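You operate a simulated robot arm through the tools that you are given. There is no shell and no other tool.

You run a simulated robot arm. Do the job below in one go: nothing can be reset, and whatever is moved stays where it is left.

JOB
Clear the ironing board: napkin in the drawer, jug and spray bottle up on the shelf.
Fine: the ironing cupboard drawer, shut after; shut the iron's water cap too; the lint roller stays in its holder. Set down upright: filling jug, teal spray bottle. Where these are worked on the way, their far stop is far enough and under half their travel is too little: ironing cupboard drawer.

The check looks at the end state, three seconds after you hand in, the way a careful person would. Anything else that was tipped, shoved, dropped, spilled or broken makes it a failure. A push-on lid holds only when it is set on centred and level and pressed home; a screw cap is set on level and turned clockwise until tight. Flat cloth is picked up by pressing the open fingertips on it (5 to 10 N) and closing them slowly along it; thin cloth reads only 2 to 8 mm in the jaws.

ROBOT AND FRAMES
A 6-joint arm with a two-finger gripper, fixed in place. Base frame: the origin is on the floor under the middle of its stand, x ahead of it, y to its left, z up. Lengths are in mm, angles in rad, forces in N, time in s.
It reaches about 1572 mm from its shoulder. Its first joint turns from -2.897 to 2.897 rad. Payload 2.45 kg.
The tool frame sits at the grasp point between the pads (the TCP): z along the fingers, y along the line on which they close. The tips reach 20 mm beyond it. The gripper opens to 140 mm; its body begins 168 mm behind the TCP.
Orientation is told as [roll, pitch, yaw] about the base's x, y, z axes, in that order, counted from this pose: with the fingers straight down and closing along the base's y, the tool's x points along the base's -x, its y along +y and its z along -z.

CONTROLS
- The arm moves only by the tool apply_moves. Its argument "commands" is a list of rows, each an object (a shift or turn left out is 0, a gripper value left out holds the last) with "xyz": the shift along the tool's x, y, z in mm, a list of three; "delta_rot": the turn, a rotation vector about the tool's x, y, z in rad, a list of three; "fingers": the closure, from 0 (fully open) to 1 (shut). In form: [{"xyz": [tx, ty, tz], "delta_rot": [rx, ry, rz], "fingers": fingers}, ...]. A call has 1 to 20 rows; each row is the pose to reach, as a shift and turn from the pose commanded when the call began, along the tool's axes at that moment. A row lasts 0.2 s, in which the tool goes at most 50 mm and 0.15 rad; a call with a longer step from one row to the next is refused whole, and so is a gripper value outside its range. A pose out of reach is approached as far as the arm can. The call stops where the force on the tool passes 40 N (or 10 N more than at its start, if that is more) or the arm is blocked; 0.2 s more then pass. Each finger travels about 45 mm/s and halts on what it meets, pressing with about 29 N; the grip force reading is that of the motor and also rises with nothing between the fingers. The clock runs only during rows and for 0.2 s after the last one: add rows that repeat a pose to give the fingers time. The reply holds the time, the measured pose of the TCP, the force on the tool along the base axes, the opening and the grip force, in the units named above and with some noise, with the torque about the TCP (base axes, N m) and any sound that the robot's microphone picked up.
- Cameras (640 x 400 px; columns grow to the right, rows downward): "scene" is fixed at [221.5, -499.1, 1412.6]; the picture's right is [0.52, -0.86, 0.00], its down [-0.26, -0.15, -0.95] and it looks along [0.82, 0.49, -0.30] (base axes); focal length 214 px, centre (320, 200). "wrist" rides on the gripper at [78, 11, -209] in the tool frame; the picture's right is [-0.14, 0.99, 0.00], its down [-0.92, -0.13, -0.37] and it looks along [-0.36, -0.05, 0.93] (tool axes); focal length 280 px, centre (320, 200).
- capture(camera): a new picture of that camera. No time passes.
- probe_pixels(camera, pixels): for up to 12 pixels [column, row] of the newest picture of that camera ("zoom" is the newest enlarged one), the place [x, y, z] in the base frame of the surface seen there, good to about 2 mm. No time passes.
- inspect(camera, box): a new picture of the part [left, top, right, bottom] of that camera's present view, enlarged. No time passes.
- hand_in(): hands the job in; it is judged then, once.

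Unless the task says otherwise, let go and move clear before handing in.

The tools are called as name(argument=value, ...) on one line, values as JSON. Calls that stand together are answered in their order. apply_moves: Moves the arm, as the interface text tells. Its arguments: {"type":"object","properties":{"commands":{"type":"array","items":{"type":"object","properties":{"xyz":{"type":"array","items":{"type":"number"}},"delta_rot":{"type":"array","items":{"type":"number"}},"fingers":{"type":"number"}}}}},"required":["commands"]} The other tools are called the same way: capture (camera) takes a picture; probe_pixels (camera, pixels) gives the place of the surface under pixels of a picture; inspect (camera, box) takes an enlarged picture of a part of a camera's view; hand_in () hands the job in.

At the start:

```text
t: 0.0
eef_pos: [531.7, -196.1, 1470.5]
orientation: [0.002, -0.001, 0.0]
contact_force: [0.2, 1.3, 0.2]
ft_torque: [0.02, 0.02, 0.02]
gripper_width: 139.9
grasp_force: 0.0
```

scene: 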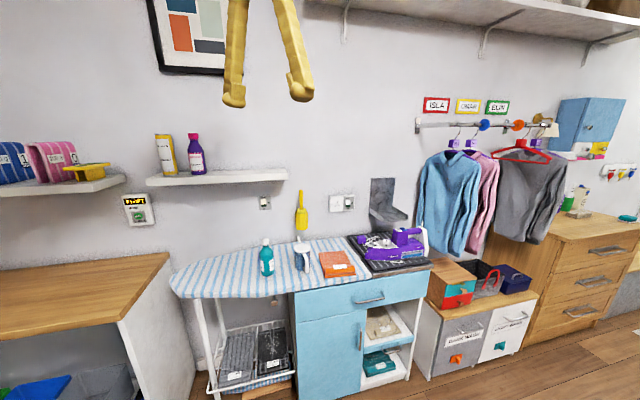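
wrist: 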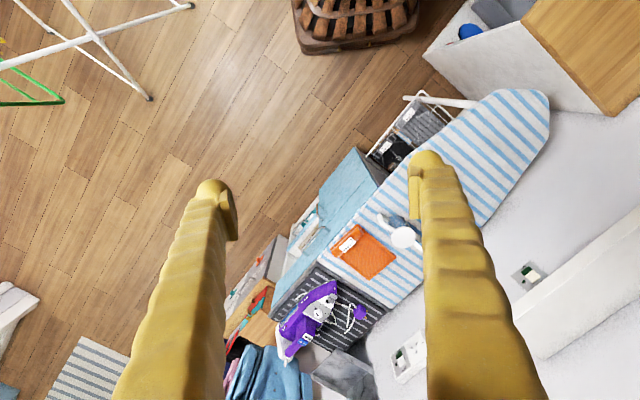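

The scene shows the ironing board with the teal spray bottle (266,257), the jug (302,255), an orange napkin (336,263), the purple iron (395,243), and a shelf above (217,177). I will zoom in on these before moving anything.

inspect(camera="scene", box=[160, 170, 450, 350])

inspect(camera="wrist", box=[240, 80, 560, 380])

```text
2.21 times, centred on (305, 260) of scene
```

zoom: 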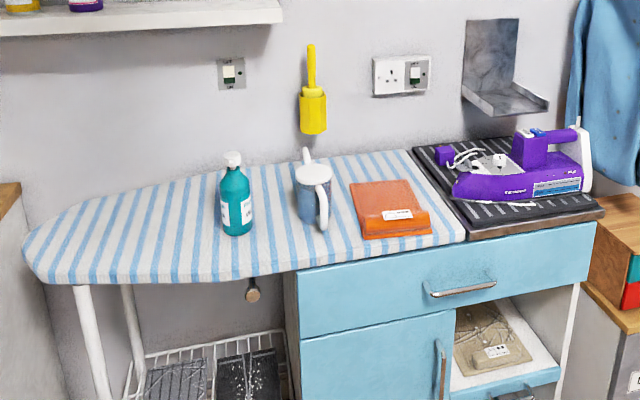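

```text
1.33 times, centred on (400, 230) of wrist
```

zoom: 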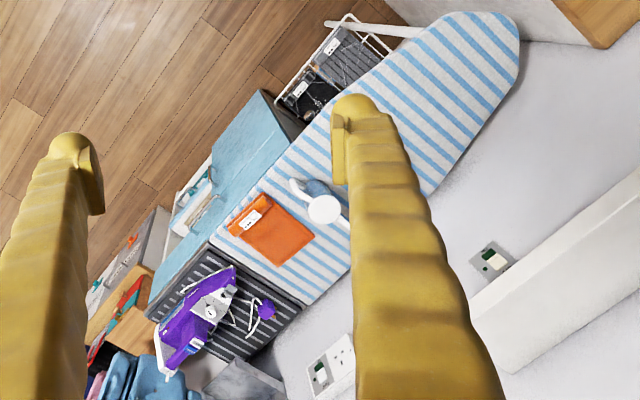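

The board holds the bottle, jug and folded napkin, and the iron is at the right end. I will zoom further on each item and on the wall shelf.

inspect(camera="scene", box=[345, 215, 441, 275])

inspect(camera="scene", box=[245, 230, 357, 300])

inspect(camera="scene", box=[130, 120, 306, 230])

inspect(camera="wrist", box=[270, 260, 398, 340])

inspect(camera="scene", box=[280, 260, 440, 360])

```text
6.67 times, centred on (393, 245) of scene
```

zoom: 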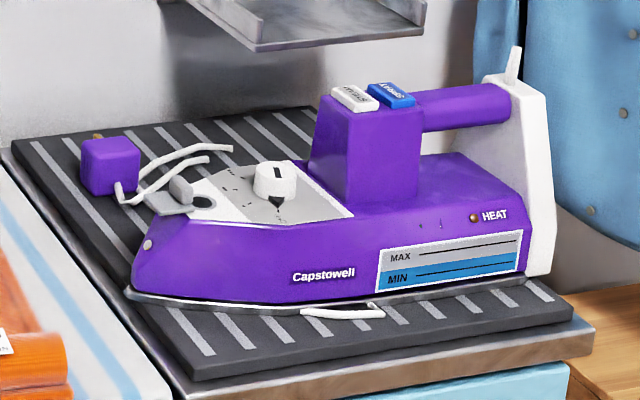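

```text
5.71 times, centred on (301, 265) of scene
```

zoom: 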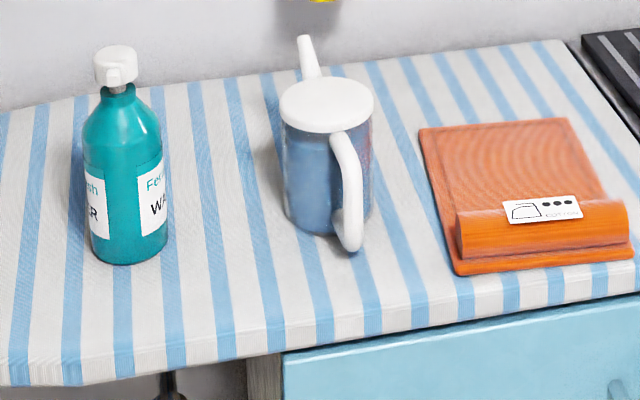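

```text
3.64 times, centred on (218, 175) of scene
```

zoom: 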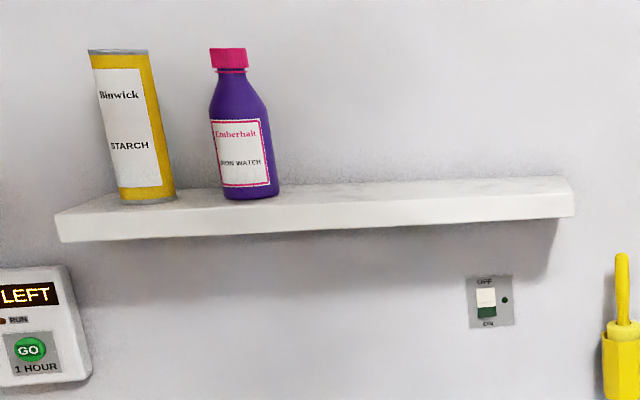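

```text
5.00 times, centred on (334, 300) of wrist
```

zoom: 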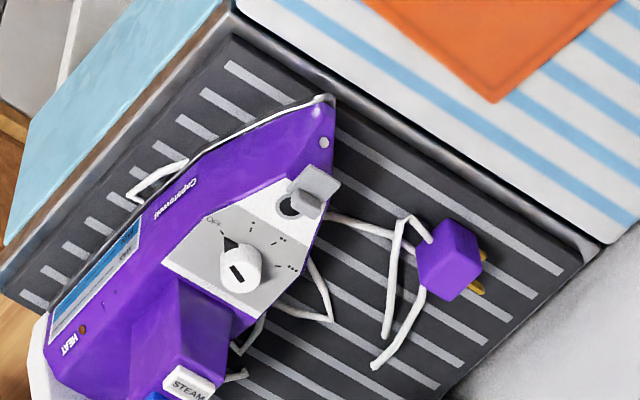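

```text
4.00 times, centred on (360, 310) of scene
```

zoom: 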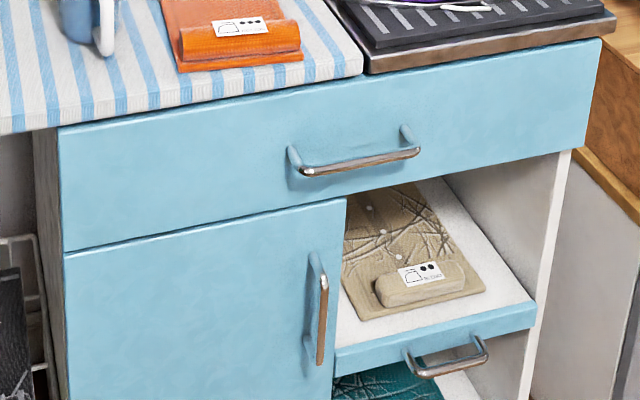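

The iron's grey filler flap (zoom 315,190) stands open beside the dark filler hole. I will probe the drawer front and handle in the latest zoom, then look at the lower compartments.

probe_pixels(camera="zoom", pixels=[[62, 130], [66, 248], [586, 145], [600, 42], [307, 170], [417, 152], [363, 160], [235, 130], [400, 128], [430, 200], [448, 372], [500, 340]])

inspect(camera="scene", box=[340, 290, 436, 350])

inspect(camera="scene", box=[340, 340, 436, 400])

```text
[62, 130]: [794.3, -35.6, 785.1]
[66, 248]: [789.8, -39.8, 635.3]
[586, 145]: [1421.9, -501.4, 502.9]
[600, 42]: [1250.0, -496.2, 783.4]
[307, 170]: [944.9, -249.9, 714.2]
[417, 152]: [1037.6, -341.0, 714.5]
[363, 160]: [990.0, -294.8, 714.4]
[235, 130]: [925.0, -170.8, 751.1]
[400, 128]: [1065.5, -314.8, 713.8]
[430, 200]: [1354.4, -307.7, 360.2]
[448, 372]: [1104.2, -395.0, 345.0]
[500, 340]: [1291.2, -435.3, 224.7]
```

```text
6.67 times, centred on (388, 320) of scene
```

zoom: 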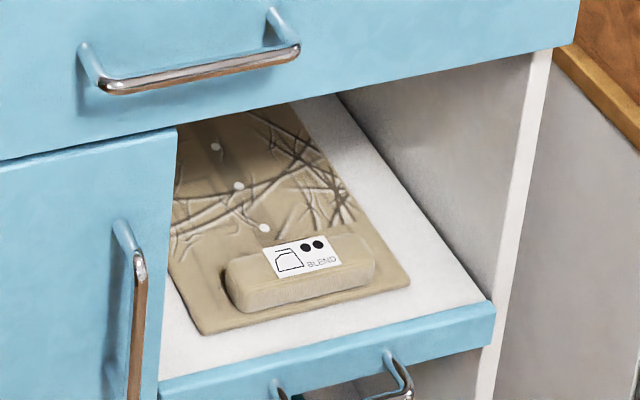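

```text
6.67 times, centred on (388, 370) of scene
```

zoom: 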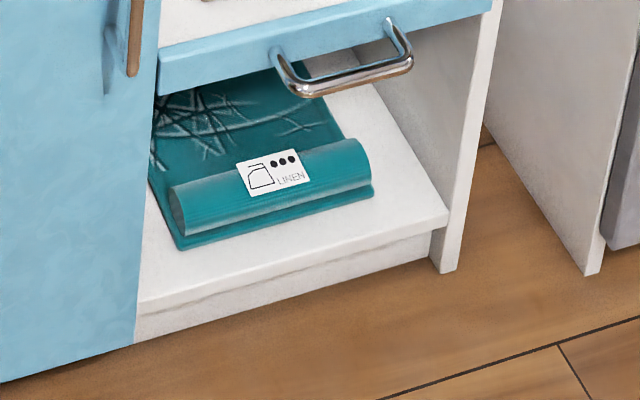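

The cupboard face runs from (794,-36) to (1250,-496), turned 45°. The top drawer's handle bar is at about (990,-295,714). Next I will probe the board items.

inspect(camera="scene", box=[245, 230, 357, 300])

probe_pixels(camera="zoom", pixels=[[115, 60], [115, 85], [125, 250], [88, 190], [165, 190], [327, 100], [285, 105], [368, 105], [345, 140], [350, 240], [305, 45], [320, 230]])

probe_pixels(camera="zoom", pixels=[[422, 132], [565, 122], [458, 270], [628, 255], [500, 170], [465, 215], [620, 205], [545, 225], [465, 245], [625, 235], [460, 295], [630, 280]])

```text
5.71 times, centred on (301, 265) of scene
```

zoom: 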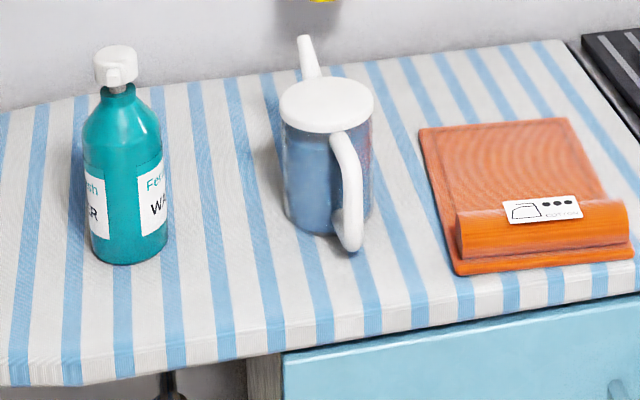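

```text
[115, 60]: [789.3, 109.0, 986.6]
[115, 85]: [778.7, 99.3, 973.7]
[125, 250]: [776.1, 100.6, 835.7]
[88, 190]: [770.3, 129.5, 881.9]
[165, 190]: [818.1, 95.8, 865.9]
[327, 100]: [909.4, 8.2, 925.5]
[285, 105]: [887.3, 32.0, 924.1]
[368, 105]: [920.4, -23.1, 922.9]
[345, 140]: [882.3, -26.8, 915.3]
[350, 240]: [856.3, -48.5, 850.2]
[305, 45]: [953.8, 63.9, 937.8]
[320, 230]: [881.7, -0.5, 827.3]
```

```text
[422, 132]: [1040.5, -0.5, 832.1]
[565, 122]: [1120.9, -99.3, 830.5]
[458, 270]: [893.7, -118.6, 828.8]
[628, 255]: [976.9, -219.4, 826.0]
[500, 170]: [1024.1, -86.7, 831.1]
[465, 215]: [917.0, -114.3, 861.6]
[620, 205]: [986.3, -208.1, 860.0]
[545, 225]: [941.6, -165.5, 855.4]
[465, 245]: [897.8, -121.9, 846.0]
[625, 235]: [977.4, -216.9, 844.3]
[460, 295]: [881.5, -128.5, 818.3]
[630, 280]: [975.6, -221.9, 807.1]
```

The board top sits at z≈825. The napkin is about 130×188 mm with a roll at its front edge that tops out at z≈861. Now I will probe the shelf and the iron.

inspect(camera="scene", box=[130, 120, 306, 230])

probe_pixels(camera="zoom", pixels=[[60, 225], [570, 205], [570, 180], [300, 195], [400, 205], [500, 195], [300, 187], [400, 186], [500, 182], [240, 192], [145, 198], [445, 200]])

probe_pixels(camera="zoom", pixels=[[120, 55], [228, 55], [228, 68], [275, 170], [245, 120], [130, 130], [590, 100], [300, 100], [450, 100], [620, 300], [625, 350], [490, 300]])

inspect(camera="scene", box=[345, 215, 441, 275])

probe_pixels(camera="zoom", pixels=[[170, 205], [180, 190], [155, 200], [203, 202], [185, 212], [272, 180], [275, 165], [220, 205], [150, 245], [240, 215], [110, 165], [500, 300]])

```text
3.64 times, centred on (218, 175) of scene
```

zoom: 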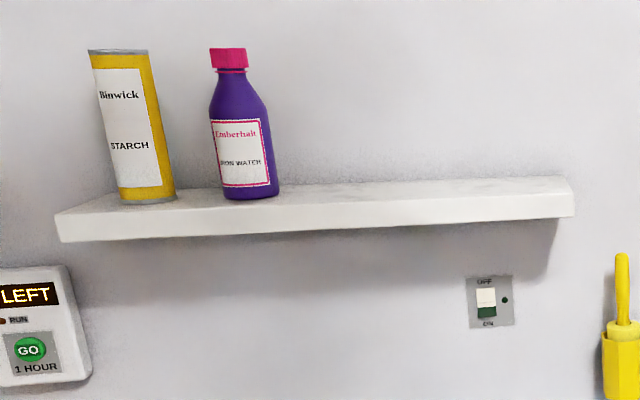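

```text
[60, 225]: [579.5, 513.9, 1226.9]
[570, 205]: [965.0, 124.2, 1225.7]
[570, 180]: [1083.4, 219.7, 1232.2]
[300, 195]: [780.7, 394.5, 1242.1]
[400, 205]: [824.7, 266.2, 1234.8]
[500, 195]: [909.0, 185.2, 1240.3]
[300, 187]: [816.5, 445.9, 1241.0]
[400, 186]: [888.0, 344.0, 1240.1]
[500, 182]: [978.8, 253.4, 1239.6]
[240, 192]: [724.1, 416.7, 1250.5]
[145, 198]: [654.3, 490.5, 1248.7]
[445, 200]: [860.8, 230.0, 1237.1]
```

```text
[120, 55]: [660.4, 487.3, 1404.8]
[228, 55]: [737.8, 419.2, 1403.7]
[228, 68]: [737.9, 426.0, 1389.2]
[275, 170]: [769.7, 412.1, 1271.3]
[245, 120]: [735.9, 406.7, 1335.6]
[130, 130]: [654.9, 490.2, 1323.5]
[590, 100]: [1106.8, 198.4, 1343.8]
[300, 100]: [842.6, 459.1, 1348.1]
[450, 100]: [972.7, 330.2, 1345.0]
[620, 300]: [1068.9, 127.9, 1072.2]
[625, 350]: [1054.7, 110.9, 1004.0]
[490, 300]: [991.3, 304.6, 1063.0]
```

```text
6.67 times, centred on (393, 245) of scene
```

zoom: 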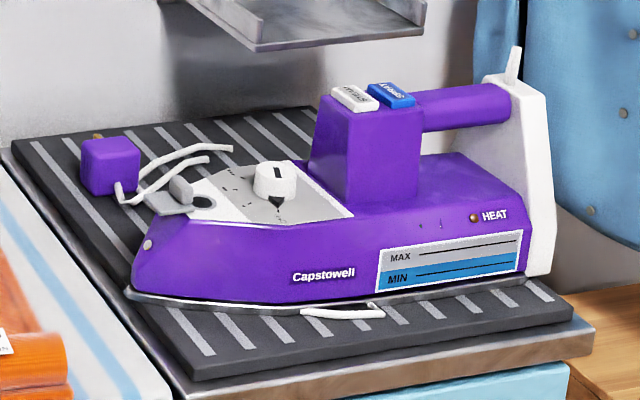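

```text
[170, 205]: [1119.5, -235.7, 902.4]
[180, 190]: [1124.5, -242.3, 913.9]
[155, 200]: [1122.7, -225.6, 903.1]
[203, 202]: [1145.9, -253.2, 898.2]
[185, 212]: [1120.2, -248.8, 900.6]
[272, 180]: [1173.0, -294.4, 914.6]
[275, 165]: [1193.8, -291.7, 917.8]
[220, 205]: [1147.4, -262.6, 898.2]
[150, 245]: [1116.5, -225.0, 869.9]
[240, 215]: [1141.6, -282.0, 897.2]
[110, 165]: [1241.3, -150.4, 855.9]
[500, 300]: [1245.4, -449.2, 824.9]
```

The wall is at n≈923 along the inward normal (0.71,0.70), and the shelf top is at z≈1240 with its right part free. The filler flap is near (1120,-240,902), beside the hole at (1146,-253,898). Next I will turn the tool 45° and move above the board for a closer wrist view.

apply_moves(commands=[{"xyz": [-33, 11, 18], "delta_rot": [0, 0, -0.065]}, {"xyz": [-66, 22, 36], "delta_rot": [0, 0, -0.13]}, {"xyz": [-99, 33, 54], "delta_rot": [0, 0, -0.196]}, {"xyz": [-132, 44, 72], "delta_rot": [0, 0, -0.262]}, {"xyz": [-165, 55, 90], "delta_rot": [0, 0, -0.327]}, {"xyz": [-198, 66, 108], "delta_rot": [0, 0, -0.393]}, {"xyz": [-231, 77, 126], "delta_rot": [0, 0, -0.458]}, {"xyz": [-264, 88, 144], "delta_rot": [0, 0, -0.523]}, {"xyz": [-297, 99, 162], "delta_rot": [0, 0, -0.589]}, {"xyz": [-330, 110, 180], "delta_rot": [0, 0, -0.654]}, {"xyz": [-363, 121, 198], "delta_rot": [0, 0, -0.72]}, {"xyz": [-390, 130, 220], "delta_rot": [0, 0, -0.785]}, {"xyz": [-390, 130, 220], "delta_rot": [0, 0, -0.785]}])

capture(camera="wrist")

capture(camera="scene")

```text
t: 2.8
eef_pos: [922.5, -65.3, 1251.6]
orientation: [0.0, -0.002, 0.786]
contact_force: [-0.4, -0.4, 0.2]
ft_torque: [-0.04, -0.02, 0.03]
gripper_width: 139.9
grasp_force: 0.1
```

```text
taken
```

wrist: 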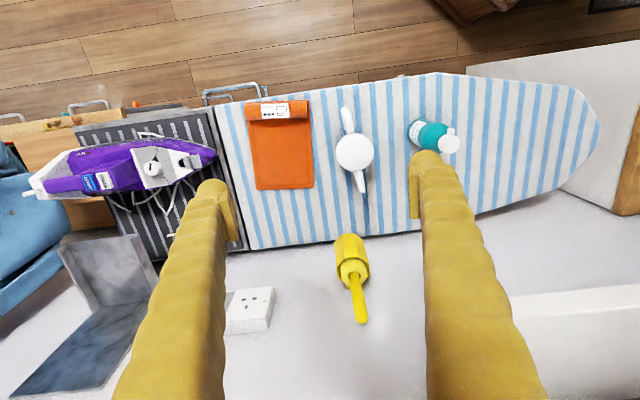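

```text
taken
```

scene: 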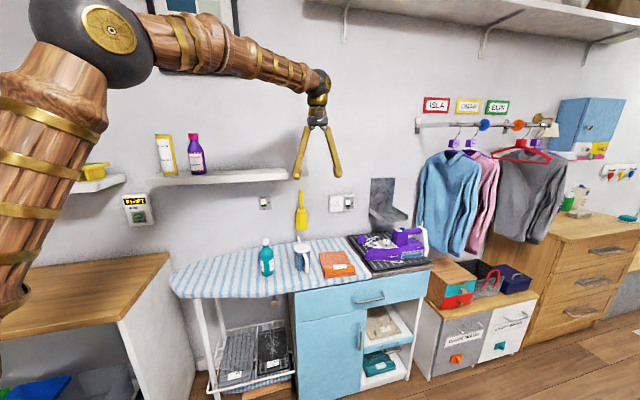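

The wrist view now shows the jug lid (354,150), bottle (430,135), napkin (282,145), iron (140,170) and lint roller (352,265). I will probe these from above.

inspect(camera="wrist", box=[320, 90, 480, 190])

probe_pixels(camera="zoom", pixels=[[137, 250], [65, 250], [212, 250], [137, 180], [137, 320], [110, 75], [120, 170], [165, 400], [160, 360], [520, 220], [440, 170], [370, 150]])

probe_pixels(camera="wrist", pixels=[[352, 240], [345, 250], [350, 275], [360, 318], [448, 143], [253, 186], [312, 186], [248, 108], [305, 103], [280, 150], [245, 118], [310, 115]])

inspect(camera="wrist", box=[130, 120, 226, 180])

```text
4.00 times, centred on (400, 140) of wrist
```

zoom: 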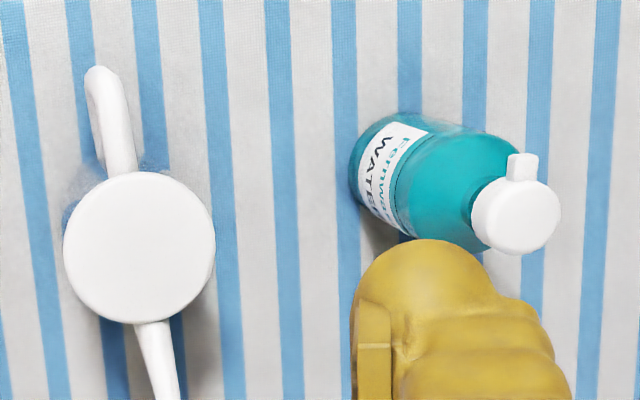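

```text
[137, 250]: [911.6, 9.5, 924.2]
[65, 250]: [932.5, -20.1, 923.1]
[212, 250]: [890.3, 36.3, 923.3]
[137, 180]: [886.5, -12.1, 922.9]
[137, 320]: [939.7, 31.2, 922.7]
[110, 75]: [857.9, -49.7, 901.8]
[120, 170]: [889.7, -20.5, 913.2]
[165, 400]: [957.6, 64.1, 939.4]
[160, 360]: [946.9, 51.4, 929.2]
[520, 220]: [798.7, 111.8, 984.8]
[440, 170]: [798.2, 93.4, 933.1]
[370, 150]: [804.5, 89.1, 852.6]
```

```text
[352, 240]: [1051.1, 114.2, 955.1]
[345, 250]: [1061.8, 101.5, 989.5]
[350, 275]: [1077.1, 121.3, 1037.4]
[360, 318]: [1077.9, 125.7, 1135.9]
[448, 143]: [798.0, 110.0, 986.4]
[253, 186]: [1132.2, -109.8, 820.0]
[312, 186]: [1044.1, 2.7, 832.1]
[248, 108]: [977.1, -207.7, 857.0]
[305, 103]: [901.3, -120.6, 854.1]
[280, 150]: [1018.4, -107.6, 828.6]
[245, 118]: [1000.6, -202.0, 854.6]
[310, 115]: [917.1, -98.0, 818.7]
```

```text
6.67 times, centred on (178, 150) of wrist
```

zoom: 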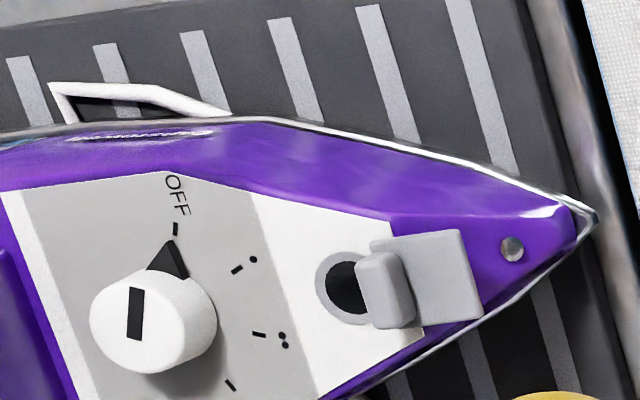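

The jug's lid centre is at (911,9,924), with its handle and spout along about 49° and its body about 70 mm wide. I will move over the jug with the fingers partly closed to 105 mm, then check before going down.

apply_moves(commands=[{"xyz": [-8, 10, 25], "fingers": 0.22}, {"xyz": [-16, 20, 55], "fingers": 0.22}, {"xyz": [-24, 32, 85], "fingers": 0.22}, {"xyz": [-32, 44, 115], "fingers": 0.22}, {"xyz": [-40, 54, 145], "fingers": 0.22}, {"xyz": [-45.2, 60.6, 175], "fingers": 0.22, "delta_rot": [0, 0, -0.03]}, {"xyz": [-45.2, 60.6, 205], "fingers": 0.22, "delta_rot": [0, 0, -0.06]}, {"xyz": [-45.2, 60.6, 221], "fingers": 0.22, "delta_rot": [0, 0, -0.06]}])

capture(camera="wrist")

capture(camera="scene")

```text
t: 4.6
eef_pos: [911.0, 7.5, 1029.9]
orientation: [-0.001, 0.0, 0.844]
contact_force: [0.3, 0.1, -0.3]
ft_torque: [-0.02, 0.0, -0.01]
gripper_width: 109.2
grasp_force: 0.1
```

```text
taken
```

wrist: 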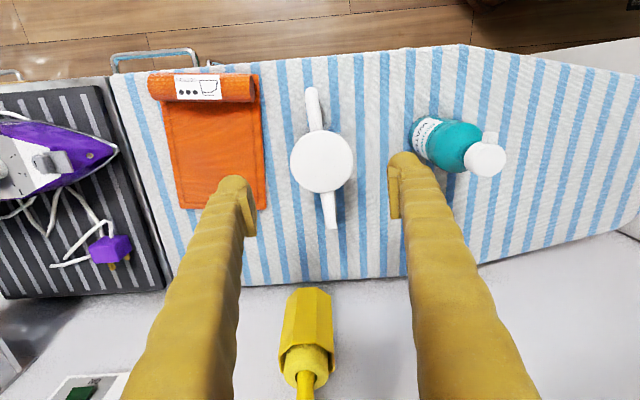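

```text
taken
```

scene: 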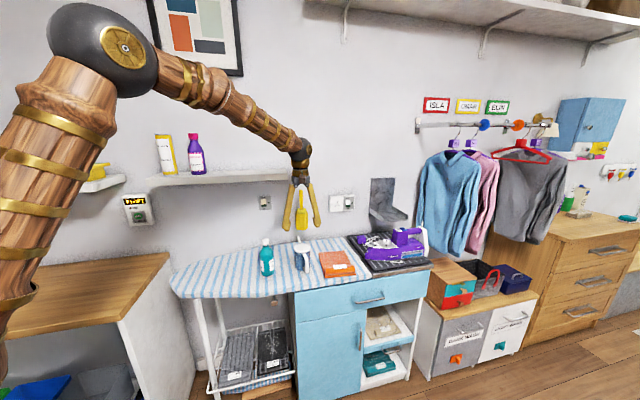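

The jug lid now shows at (321,162), between the open fingers. I will probe its rim to centre exactly.

inspect(camera="wrist", box=[256, 70, 416, 240])

probe_pixels(camera="wrist", pixels=[[294, 162], [349, 161], [321, 134], [322, 190], [321, 162], [312, 92], [332, 226], [318, 125], [440, 145], [487, 158], [470, 146], [236, 180]])

```text
2.35 times, centred on (336, 155) of wrist
```

zoom: 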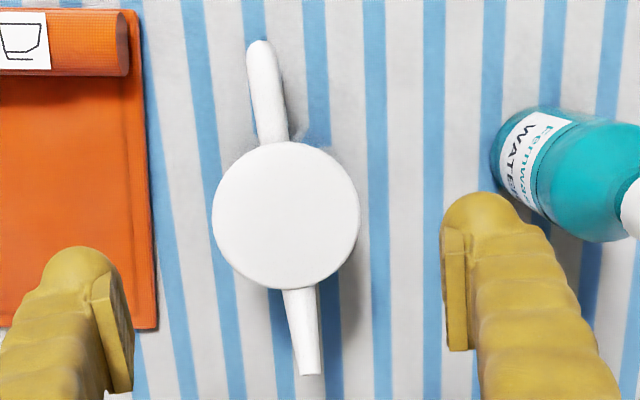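

```text
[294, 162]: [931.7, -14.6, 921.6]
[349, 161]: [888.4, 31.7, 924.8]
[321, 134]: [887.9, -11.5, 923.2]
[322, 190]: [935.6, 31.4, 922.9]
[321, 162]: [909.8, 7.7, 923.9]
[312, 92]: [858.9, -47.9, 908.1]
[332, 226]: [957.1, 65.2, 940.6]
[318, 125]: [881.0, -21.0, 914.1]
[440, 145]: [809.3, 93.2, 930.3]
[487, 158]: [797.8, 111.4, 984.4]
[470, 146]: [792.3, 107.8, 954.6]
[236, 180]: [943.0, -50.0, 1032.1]
```

The jug's centre is (911,9.5) and the TCP is within 2 mm of it. I will descend to z≈870 around the body and close.

apply_moves(commands=[{"xyz": [0, 1, 30], "fingers": 0.22}, {"xyz": [-1, 1, 60], "fingers": 0.22}, {"xyz": [-1, 1, 90], "fingers": 0.22}, {"xyz": [-1, 1, 120], "fingers": 0.22}, {"xyz": [-1, 1, 145], "fingers": 0.22}, {"xyz": [-1, 1, 160], "fingers": 0.22}, {"xyz": [-1, 1, 160], "fingers": 0.22}])

capture(camera="wrist")

```text
t: 6.2
eef_pos: [911.2, 10.9, 871.5]
orientation: [0.001, -0.001, 0.844]
contact_force: [0.3, -0.3, -0.4]
ft_torque: [-0.01, 0.01, 0.0]
gripper_width: 109.1
grasp_force: 0.0
```

```text
taken
```

wrist: 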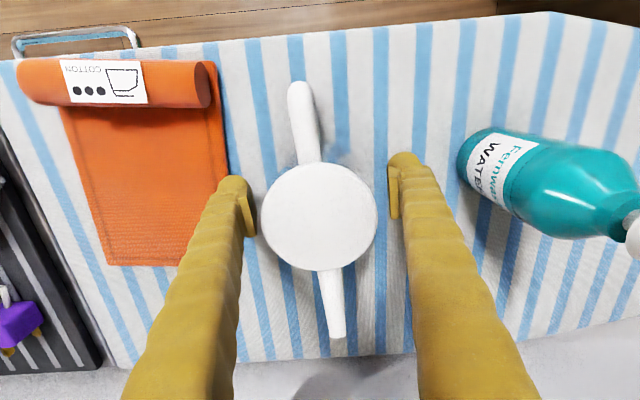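

The fingers straddle the jug body with clearance on both sides and no contact. I will close slowly to grip it.

apply_moves(commands=[{"xyz": [0, 0, 0], "fingers": 0.32}, {"xyz": [0, 0, 0], "fingers": 0.42}, {"xyz": [0, 0, 0], "fingers": 0.5}, {"xyz": [0, 0, 0], "fingers": 0.6}, {"xyz": [0, 0, 0], "fingers": 0.7}, {"xyz": [0, 0, 0], "fingers": 0.7}, {"xyz": [0, 0, 0], "fingers": 0.7}])

```text
t: 7.8
eef_pos: [911.7, 11.7, 870.8]
orientation: [-0.001, 0.001, 0.843]
contact_force: [2.0, -0.9, 1.7]
ft_torque: [0.04, 0.03, 0.0]
gripper_width: 76.6
grasp_force: 28.8
```

The jug is held at 76.6 mm with 29 N. I will lift it a little and check.

apply_moves(commands=[{"xyz": [0, 0, -10], "fingers": 0.7}, {"xyz": [0, 0, -25], "fingers": 0.7}, {"xyz": [0, 0, -45], "fingers": 0.7}, {"xyz": [0, 0, -65], "fingers": 0.7}, {"xyz": [0, 0, -65], "fingers": 0.7}])

capture(camera="scene")

capture(camera="wrist")

```text
t: 9.0
eef_pos: [910.8, 10.8, 934.9]
orientation: [0.002, 0.0, 0.844]
contact_force: [-0.2, -0.3, -3.0]
ft_torque: [0.0, 0.03, 0.02]
gripper_width: 73.9
grasp_force: 29.0
```

```text
taken
```

scene: 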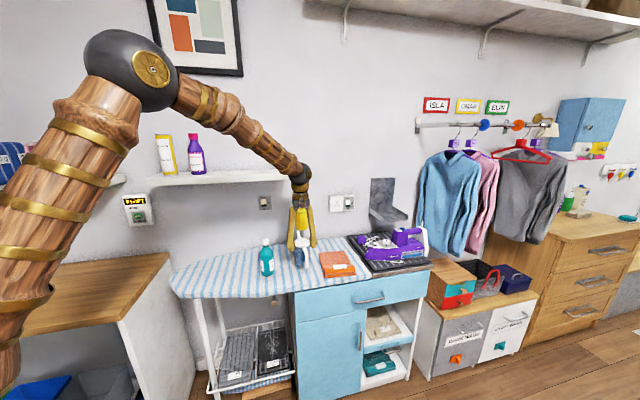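

```text
taken
```

wrist: 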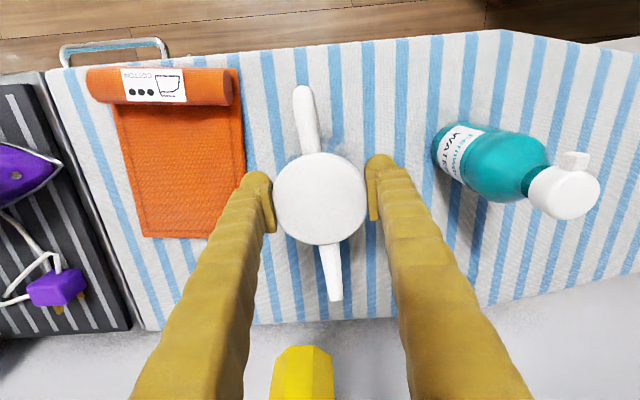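

The lid now looks only about 95 px wide, so the jug may have slipped in the fingers. I will probe its height.

probe_pixels(camera="wrist", pixels=[[320, 198], [280, 198], [360, 198], [320, 165], [305, 95], [332, 295]])

inspect(camera="scene", box=[255, 190, 367, 290])

```text
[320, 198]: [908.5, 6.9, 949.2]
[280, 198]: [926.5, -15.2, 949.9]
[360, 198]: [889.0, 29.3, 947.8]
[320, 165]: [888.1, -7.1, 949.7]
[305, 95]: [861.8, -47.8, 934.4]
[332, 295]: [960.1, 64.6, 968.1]
```

```text
4.00 times, centred on (311, 240) of scene
```

zoom: 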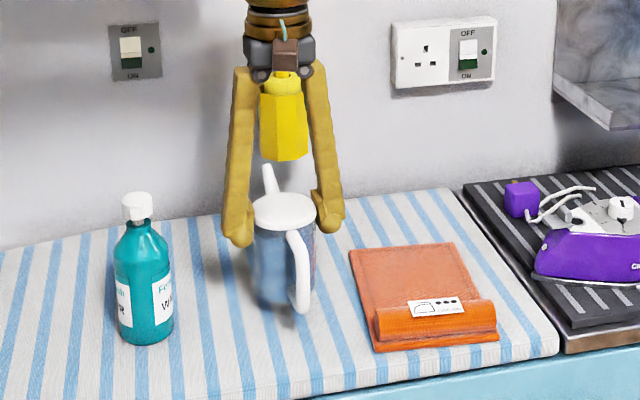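

The jug rose only 25 mm while the TCP rose 64, so it slipped. I will hold still briefly to see whether it is still sliding.

apply_moves(commands=[{"xyz": [0, 0, 0], "fingers": 0.7}])

capture(camera="wrist")

probe_pixels(camera="wrist", pixels=[[320, 198], [280, 198], [360, 198], [320, 165], [305, 95], [332, 295]])

```text
t: 9.4
eef_pos: [910.1, 11.1, 935.3]
orientation: [0.001, -0.001, 0.845]
contact_force: [-0.1, 0.5, -3.1]
ft_torque: [-0.02, 0.02, 0.0]
gripper_width: 73.7
grasp_force: 28.7
```

```text
taken
```

wrist: 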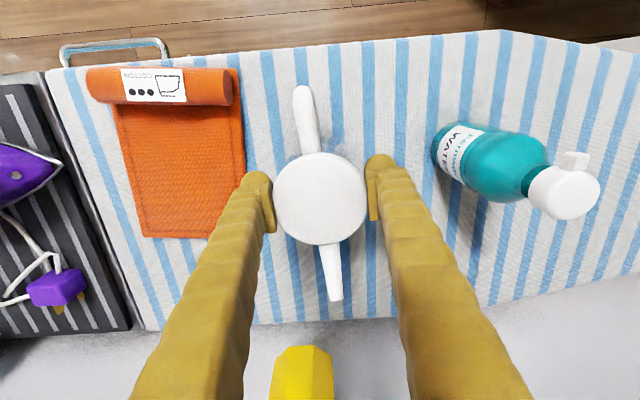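

```text
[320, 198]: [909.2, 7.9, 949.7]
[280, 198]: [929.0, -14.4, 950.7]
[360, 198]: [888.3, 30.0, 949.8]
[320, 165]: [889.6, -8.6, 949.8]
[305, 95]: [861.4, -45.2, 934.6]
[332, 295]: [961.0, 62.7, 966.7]
```

It is now steady, with the lid at z 949.7 and 3 N carried, but the grip is right at the rim. I will set the jug back down gently and take a lower, better grip.

apply_moves(commands=[{"xyz": [0, 0, 5], "fingers": 0.7}, {"xyz": [0, 0, 10], "fingers": 0.7}, {"xyz": [0, 0, 15], "fingers": 0.7}, {"xyz": [0, 0, 20], "fingers": 0.7}, {"xyz": [0, 0, 23], "fingers": 0.7}, {"xyz": [0, 0, 26], "fingers": 0.7}, {"xyz": [0, 0, 28], "fingers": 0.7}, {"xyz": [0, 0, 28], "fingers": 0.7}])

capture(camera="wrist")

probe_pixels(camera="wrist", pixels=[[320, 198], [280, 198], [360, 198], [320, 165], [305, 95], [332, 295]])

inspect(camera="scene", box=[275, 220, 339, 284])

```text
t: 11.2
eef_pos: [909.8, 10.0, 908.4]
orientation: [-0.001, -0.002, 0.846]
contact_force: [-6.7, 3.2, 16.2]
ft_torque: [-0.15, 0.2, -0.1]
gripper_width: 73.9
grasp_force: 28.8
```

```text
taken
```

wrist: 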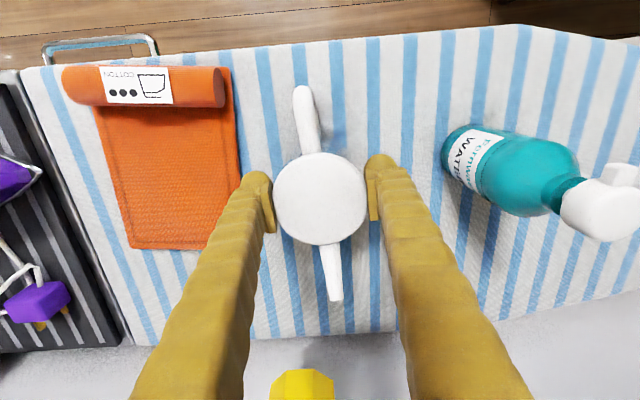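

```text
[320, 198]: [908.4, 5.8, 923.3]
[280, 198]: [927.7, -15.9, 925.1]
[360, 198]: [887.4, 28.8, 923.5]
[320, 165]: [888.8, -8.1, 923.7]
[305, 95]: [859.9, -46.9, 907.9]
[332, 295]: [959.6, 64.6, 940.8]
```

```text
6.25 times, centred on (307, 252) of scene
```

zoom: 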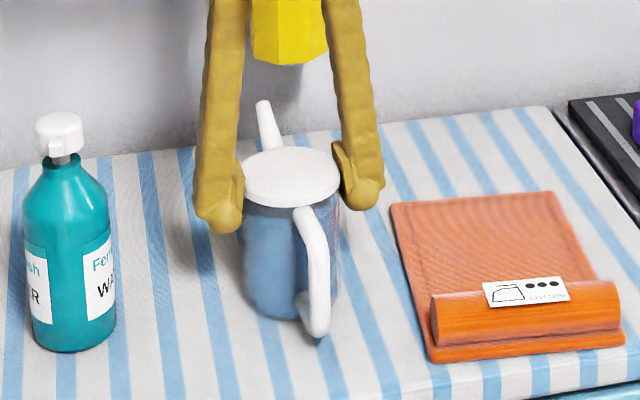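

The jug is back on the board at lid z 923.5, and this rim grip took 16 N without slipping. I will keep this grip and lift slowly in small steps to test it.

apply_moves(commands=[{"xyz": [0, 0, -3], "fingers": 0.8}, {"xyz": [0, 0, -6], "fingers": 0.8}, {"xyz": [0, 0, -10], "fingers": 0.8}, {"xyz": [0, 0, -15], "fingers": 0.8}, {"xyz": [0, 0, -20], "fingers": 0.8}, {"xyz": [0, 0, -25], "fingers": 0.8}, {"xyz": [0, 0, -30], "fingers": 0.8}, {"xyz": [0, 0, -30], "fingers": 0.8}])

capture(camera="wrist")

probe_pixels(camera="wrist", pixels=[[320, 198], [280, 198], [360, 198], [320, 165], [305, 95], [332, 295]])

```text
t: 13.0
eef_pos: [910.1, 10.0, 937.4]
orientation: [-0.001, 0.001, 0.845]
contact_force: [-0.4, 0.3, -2.5]
ft_torque: [-0.01, 0.03, 0.01]
gripper_width: 73.5
grasp_force: 29.2
```

```text
taken
```

wrist: 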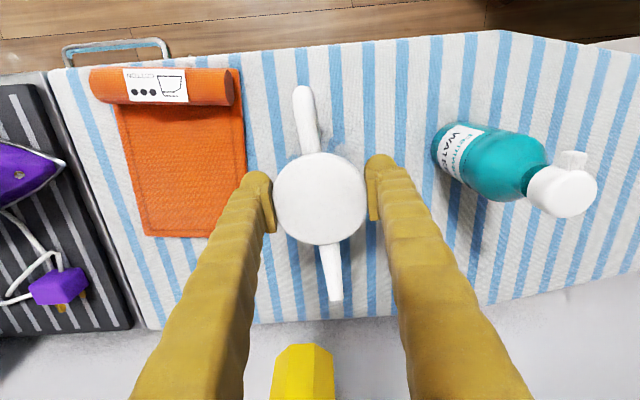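

```text
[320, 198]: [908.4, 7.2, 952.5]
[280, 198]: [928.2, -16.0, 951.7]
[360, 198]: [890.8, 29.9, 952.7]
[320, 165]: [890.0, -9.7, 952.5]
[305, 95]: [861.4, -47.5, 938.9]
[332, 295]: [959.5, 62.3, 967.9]
```

There is no slip now: the lid is at 952.3 with the TCP at 937.4, and it is level. I will raise it smoothly to clear the shelf, backing off slightly from the wall.

apply_moves(commands=[{"xyz": [2, 0, -6], "fingers": 0.8}, {"xyz": [6, 0, -16], "fingers": 0.8}, {"xyz": [12, 1, -32], "fingers": 0.8}, {"xyz": [18, 1, -52], "fingers": 0.8}, {"xyz": [24, 2, -76], "fingers": 0.8}, {"xyz": [30, 2, -102], "fingers": 0.8}, {"xyz": [30, 2, -130], "fingers": 0.8}, {"xyz": [30, 2, -158], "fingers": 0.8}, {"xyz": [30, 2, -186], "fingers": 0.8}, {"xyz": [30, 2, -214], "fingers": 0.8}, {"xyz": [30, 2, -238], "fingers": 0.8}, {"xyz": [30, 2, -256], "fingers": 0.8}, {"xyz": [30, 2, -268], "fingers": 0.8}, {"xyz": [30, 2, -274], "fingers": 0.8}, {"xyz": [30, 2, -274], "fingers": 0.8}])

capture(camera="wrist")

probe_pixels(camera="wrist", pixels=[[320, 198], [280, 198], [360, 198], [320, 165], [305, 95], [332, 295]])

capture(camera="scene")

```text
t: 16.2
eef_pos: [888.7, -12.4, 1211.1]
orientation: [0.0, 0.001, 0.845]
contact_force: [1.1, -0.4, -2.6]
ft_torque: [0.02, -0.02, 0.03]
gripper_width: 73.5
grasp_force: 28.7
```

```text
taken
```

wrist: 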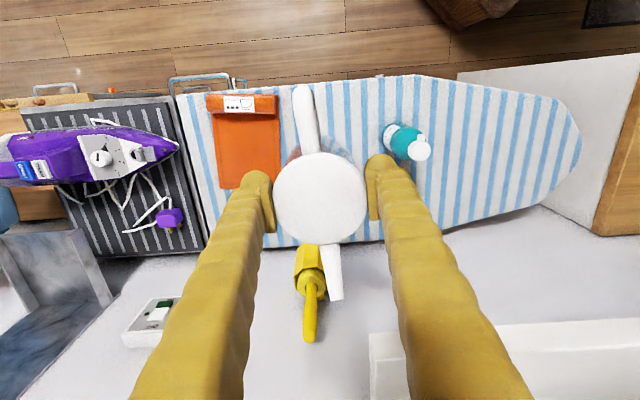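

```text
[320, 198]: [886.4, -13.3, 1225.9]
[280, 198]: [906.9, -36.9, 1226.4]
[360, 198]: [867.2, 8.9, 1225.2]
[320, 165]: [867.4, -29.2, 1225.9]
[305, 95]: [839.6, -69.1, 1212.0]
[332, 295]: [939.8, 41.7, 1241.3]
```

```text
taken
```

scene: 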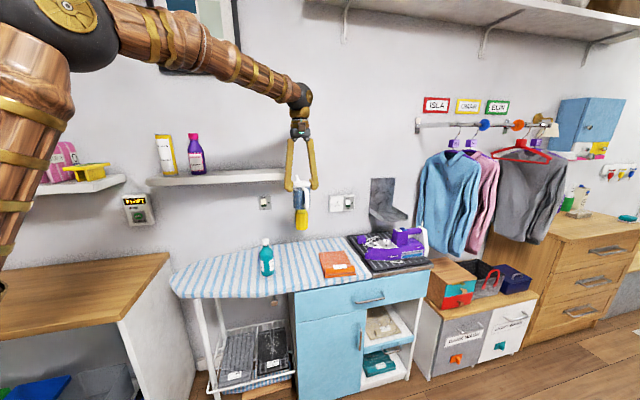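

The hold is solid, with the lid still 15 mm above the TCP. I will go up to z≈1375 and sideways to face the free part of the shelf, staying in front of it.

apply_moves(commands=[{"xyz": [0, 1, -6], "fingers": 0.8}, {"xyz": [-1, 4, -18], "fingers": 0.8}, {"xyz": [-2, 9, -36], "fingers": 0.8}, {"xyz": [-4, 16, -58], "fingers": 0.8}, {"xyz": [-7, 26, -82], "fingers": 0.8}, {"xyz": [-10, 40, -106], "fingers": 0.8}, {"xyz": [-13, 56, -126], "fingers": 0.8}, {"xyz": [-16, 74, -142], "fingers": 0.8}, {"xyz": [-19, 90, -153], "fingers": 0.8}, {"xyz": [-22, 104, -160], "fingers": 0.8}, {"xyz": [-24, 113, -163], "fingers": 0.8}, {"xyz": [-24.6, 117.5, -164], "fingers": 0.8}, {"xyz": [-24.6, 117.5, -164], "fingers": 0.8}])

capture(camera="wrist")

capture(camera="scene")

```text
t: 19.0
eef_pos: [818.2, 85.3, 1374.7]
orientation: [0.0, 0.0, 0.845]
contact_force: [0.6, -0.1, -1.8]
ft_torque: [0.03, 0.02, -0.03]
gripper_width: 73.4
grasp_force: 29.0
```

```text
taken
```

wrist: 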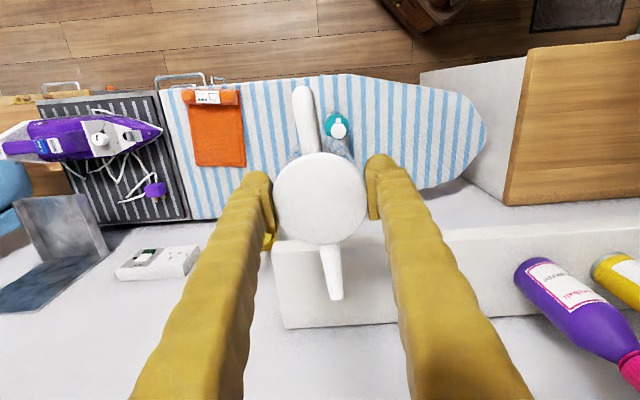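

```text
taken
```

scene: 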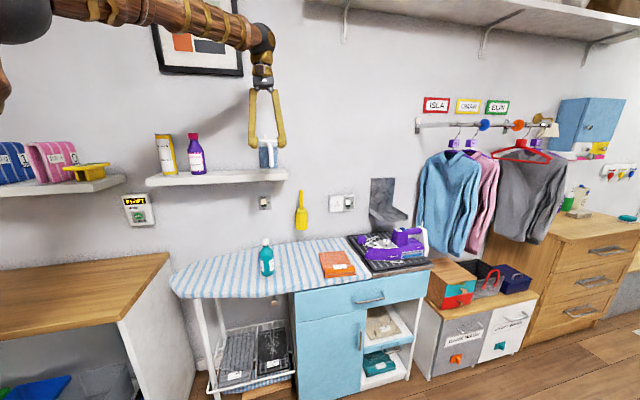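

The jug is in front of the shelf, whose right end shows at (278,285). I will probe the shelf top, its edges and the wall.

probe_pixels(camera="wrist", pixels=[[278, 245], [285, 322], [300, 300], [310, 315], [385, 280], [440, 240], [520, 235], [470, 300], [500, 270], [300, 350], [540, 290], [460, 260]])

probe_pixels(camera="wrist", pixels=[[320, 198], [280, 198], [360, 198], [320, 165], [304, 92], [334, 295]])

inspect(camera="scene", box=[220, 60, 316, 220])

```text
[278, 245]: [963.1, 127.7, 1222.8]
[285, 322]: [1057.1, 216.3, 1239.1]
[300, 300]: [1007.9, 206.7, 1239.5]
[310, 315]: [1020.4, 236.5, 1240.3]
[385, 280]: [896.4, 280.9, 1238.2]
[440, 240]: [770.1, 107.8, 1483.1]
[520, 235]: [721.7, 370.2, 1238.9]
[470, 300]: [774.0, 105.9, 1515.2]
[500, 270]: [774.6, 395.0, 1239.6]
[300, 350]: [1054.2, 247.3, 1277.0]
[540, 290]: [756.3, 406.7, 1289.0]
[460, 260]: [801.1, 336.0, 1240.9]
```

```text
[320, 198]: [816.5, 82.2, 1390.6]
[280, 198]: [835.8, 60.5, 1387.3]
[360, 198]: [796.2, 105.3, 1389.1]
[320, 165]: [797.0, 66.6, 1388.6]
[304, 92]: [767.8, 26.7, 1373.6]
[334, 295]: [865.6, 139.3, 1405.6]
```

```text
2.50 times, centred on (268, 140) of scene
```

zoom: 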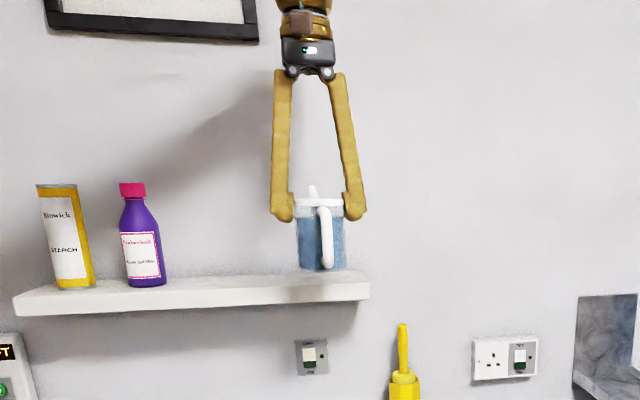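

The shelf top is z≈1239.5 and the wall is at n≈923. The jug base is about 50 mm above the shelf, so I will move forward 183 mm to n≈825.

apply_moves(commands=[{"xyz": [-5, 0, 0], "fingers": 0.8}, {"xyz": [-15, -1, 0], "fingers": 0.8}, {"xyz": [-32, -2, 0], "fingers": 0.8}, {"xyz": [-54, -4, 0], "fingers": 0.8}, {"xyz": [-78, -5, 0], "fingers": 0.8}, {"xyz": [-103, -7, 0], "fingers": 0.8}, {"xyz": [-128, -8, 0], "fingers": 0.8}, {"xyz": [-150, -10, 0], "fingers": 0.8}, {"xyz": [-167, -11, 0], "fingers": 0.8}, {"xyz": [-178, -12, 0], "fingers": 0.8}, {"xyz": [-182.6, -12, 0], "fingers": 0.8}, {"xyz": [-182.6, -12, 0], "fingers": 0.8}])

capture(camera="wrist")

capture(camera="scene")

inspect(camera="scene", box=[200, 0, 360, 220])

```text
t: 21.6
eef_pos: [946.8, 213.9, 1375.0]
orientation: [0.0, 0.0, 0.844]
contact_force: [-0.1, -0.8, -2.8]
ft_torque: [-0.01, 0.01, -0.02]
gripper_width: 73.4
grasp_force: 29.1
```

```text
taken
```

wrist: 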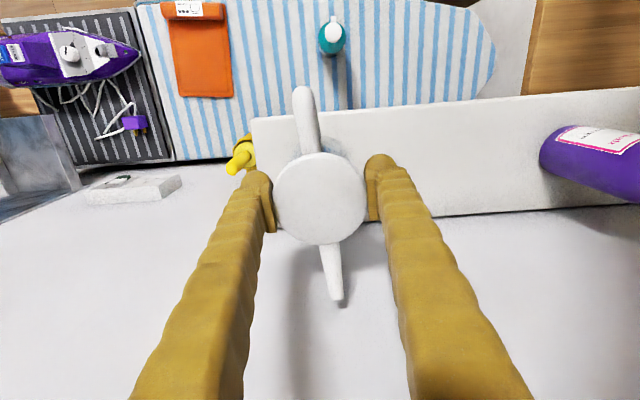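

```text
taken
```

scene: 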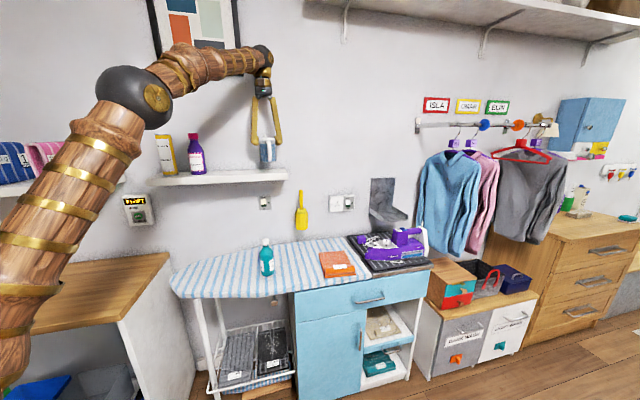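

```text
1.82 times, centred on (280, 110) of scene
```

zoom: 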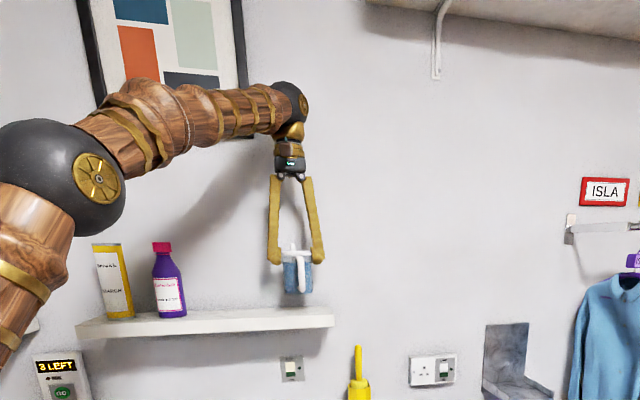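

The jug is over the shelf at (947,214), with the spout tip (338,300) short of the wall. I will lower it until it touches down.

apply_moves(commands=[{"xyz": [0, 0, 5], "fingers": 0.8}, {"xyz": [0, 0, 13], "fingers": 0.8}, {"xyz": [0, 0, 23], "fingers": 0.8}, {"xyz": [0, 0, 33], "fingers": 0.8}, {"xyz": [0, 0, 40], "fingers": 0.8}, {"xyz": [0, 0, 44], "fingers": 0.8}, {"xyz": [0, 0, 46.5], "fingers": 0.8}, {"xyz": [0, 0, 48.5], "fingers": 0.8}, {"xyz": [0, 0, 50], "fingers": 0.8}, {"xyz": [0, 0, 50], "fingers": 0.8}])

capture(camera="wrist")

inspect(camera="scene", box=[220, 100, 316, 220])

```text
t: 23.8
eef_pos: [947.2, 214.0, 1325.8]
orientation: [-0.001, -0.003, 0.844]
contact_force: [4.6, -2.5, 38.0]
ft_torque: [0.06, -0.08, -0.1]
gripper_width: 74.5
grasp_force: 29.1
```

```text
taken
```

wrist: 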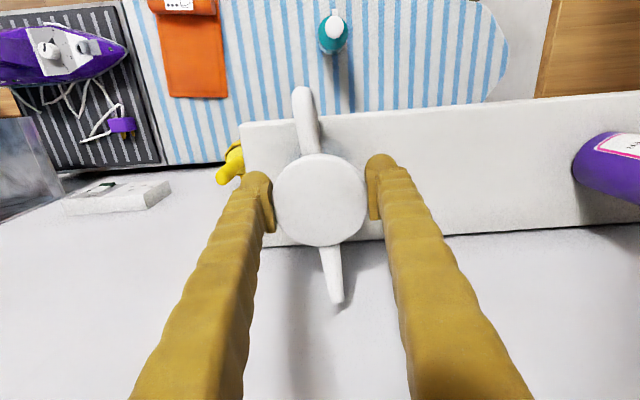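

```text
3.33 times, centred on (268, 160) of scene
```

zoom: 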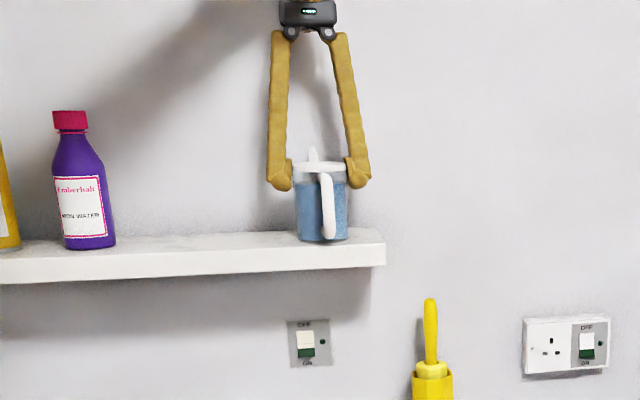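

The jug is seated on the shelf, with 38 N of contact. I will ease up about 1.5 mm and open the fingers slowly.

apply_moves(commands=[{"xyz": [0, 0, -1], "fingers": 0.8}, {"xyz": [0, 0, -1.5], "fingers": 0.55}, {"xyz": [0, 0, -1.5], "fingers": 0.47}, {"xyz": [0, 0, -1.5], "fingers": 0.44}, {"xyz": [0, 0, -1.5], "fingers": 0.4}, {"xyz": [0, 0, -1.5], "fingers": 0.34}, {"xyz": [0, 0, -1.5], "fingers": 0.28}, {"xyz": [0, 0, -1.5], "fingers": 0.25}, {"xyz": [0, 0, -1.5], "fingers": 0.25}])

capture(camera="wrist")

probe_pixels(camera="wrist", pixels=[[320, 198], [282, 198], [358, 198], [320, 165], [304, 95], [334, 292]])

```text
t: 25.8
eef_pos: [946.7, 214.1, 1326.2]
orientation: [-0.002, 0.0, 0.845]
contact_force: [-0.3, -0.4, 0.2]
ft_torque: [-0.01, -0.02, 0.02]
gripper_width: 105.3
grasp_force: 0.0
```

```text
taken
```

wrist: 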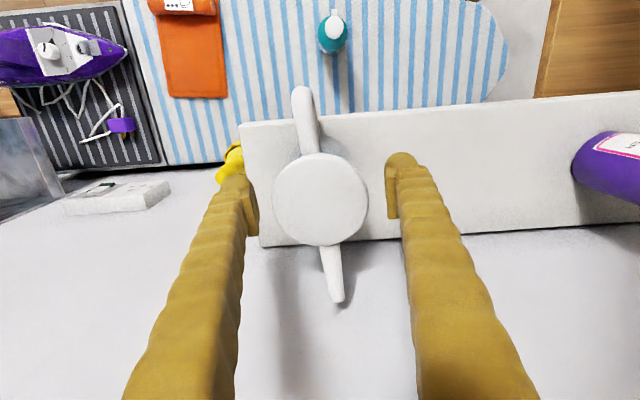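

```text
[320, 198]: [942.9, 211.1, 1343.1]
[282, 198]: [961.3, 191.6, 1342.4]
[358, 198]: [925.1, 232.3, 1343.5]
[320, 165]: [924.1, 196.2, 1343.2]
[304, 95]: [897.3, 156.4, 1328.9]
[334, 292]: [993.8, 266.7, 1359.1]
```

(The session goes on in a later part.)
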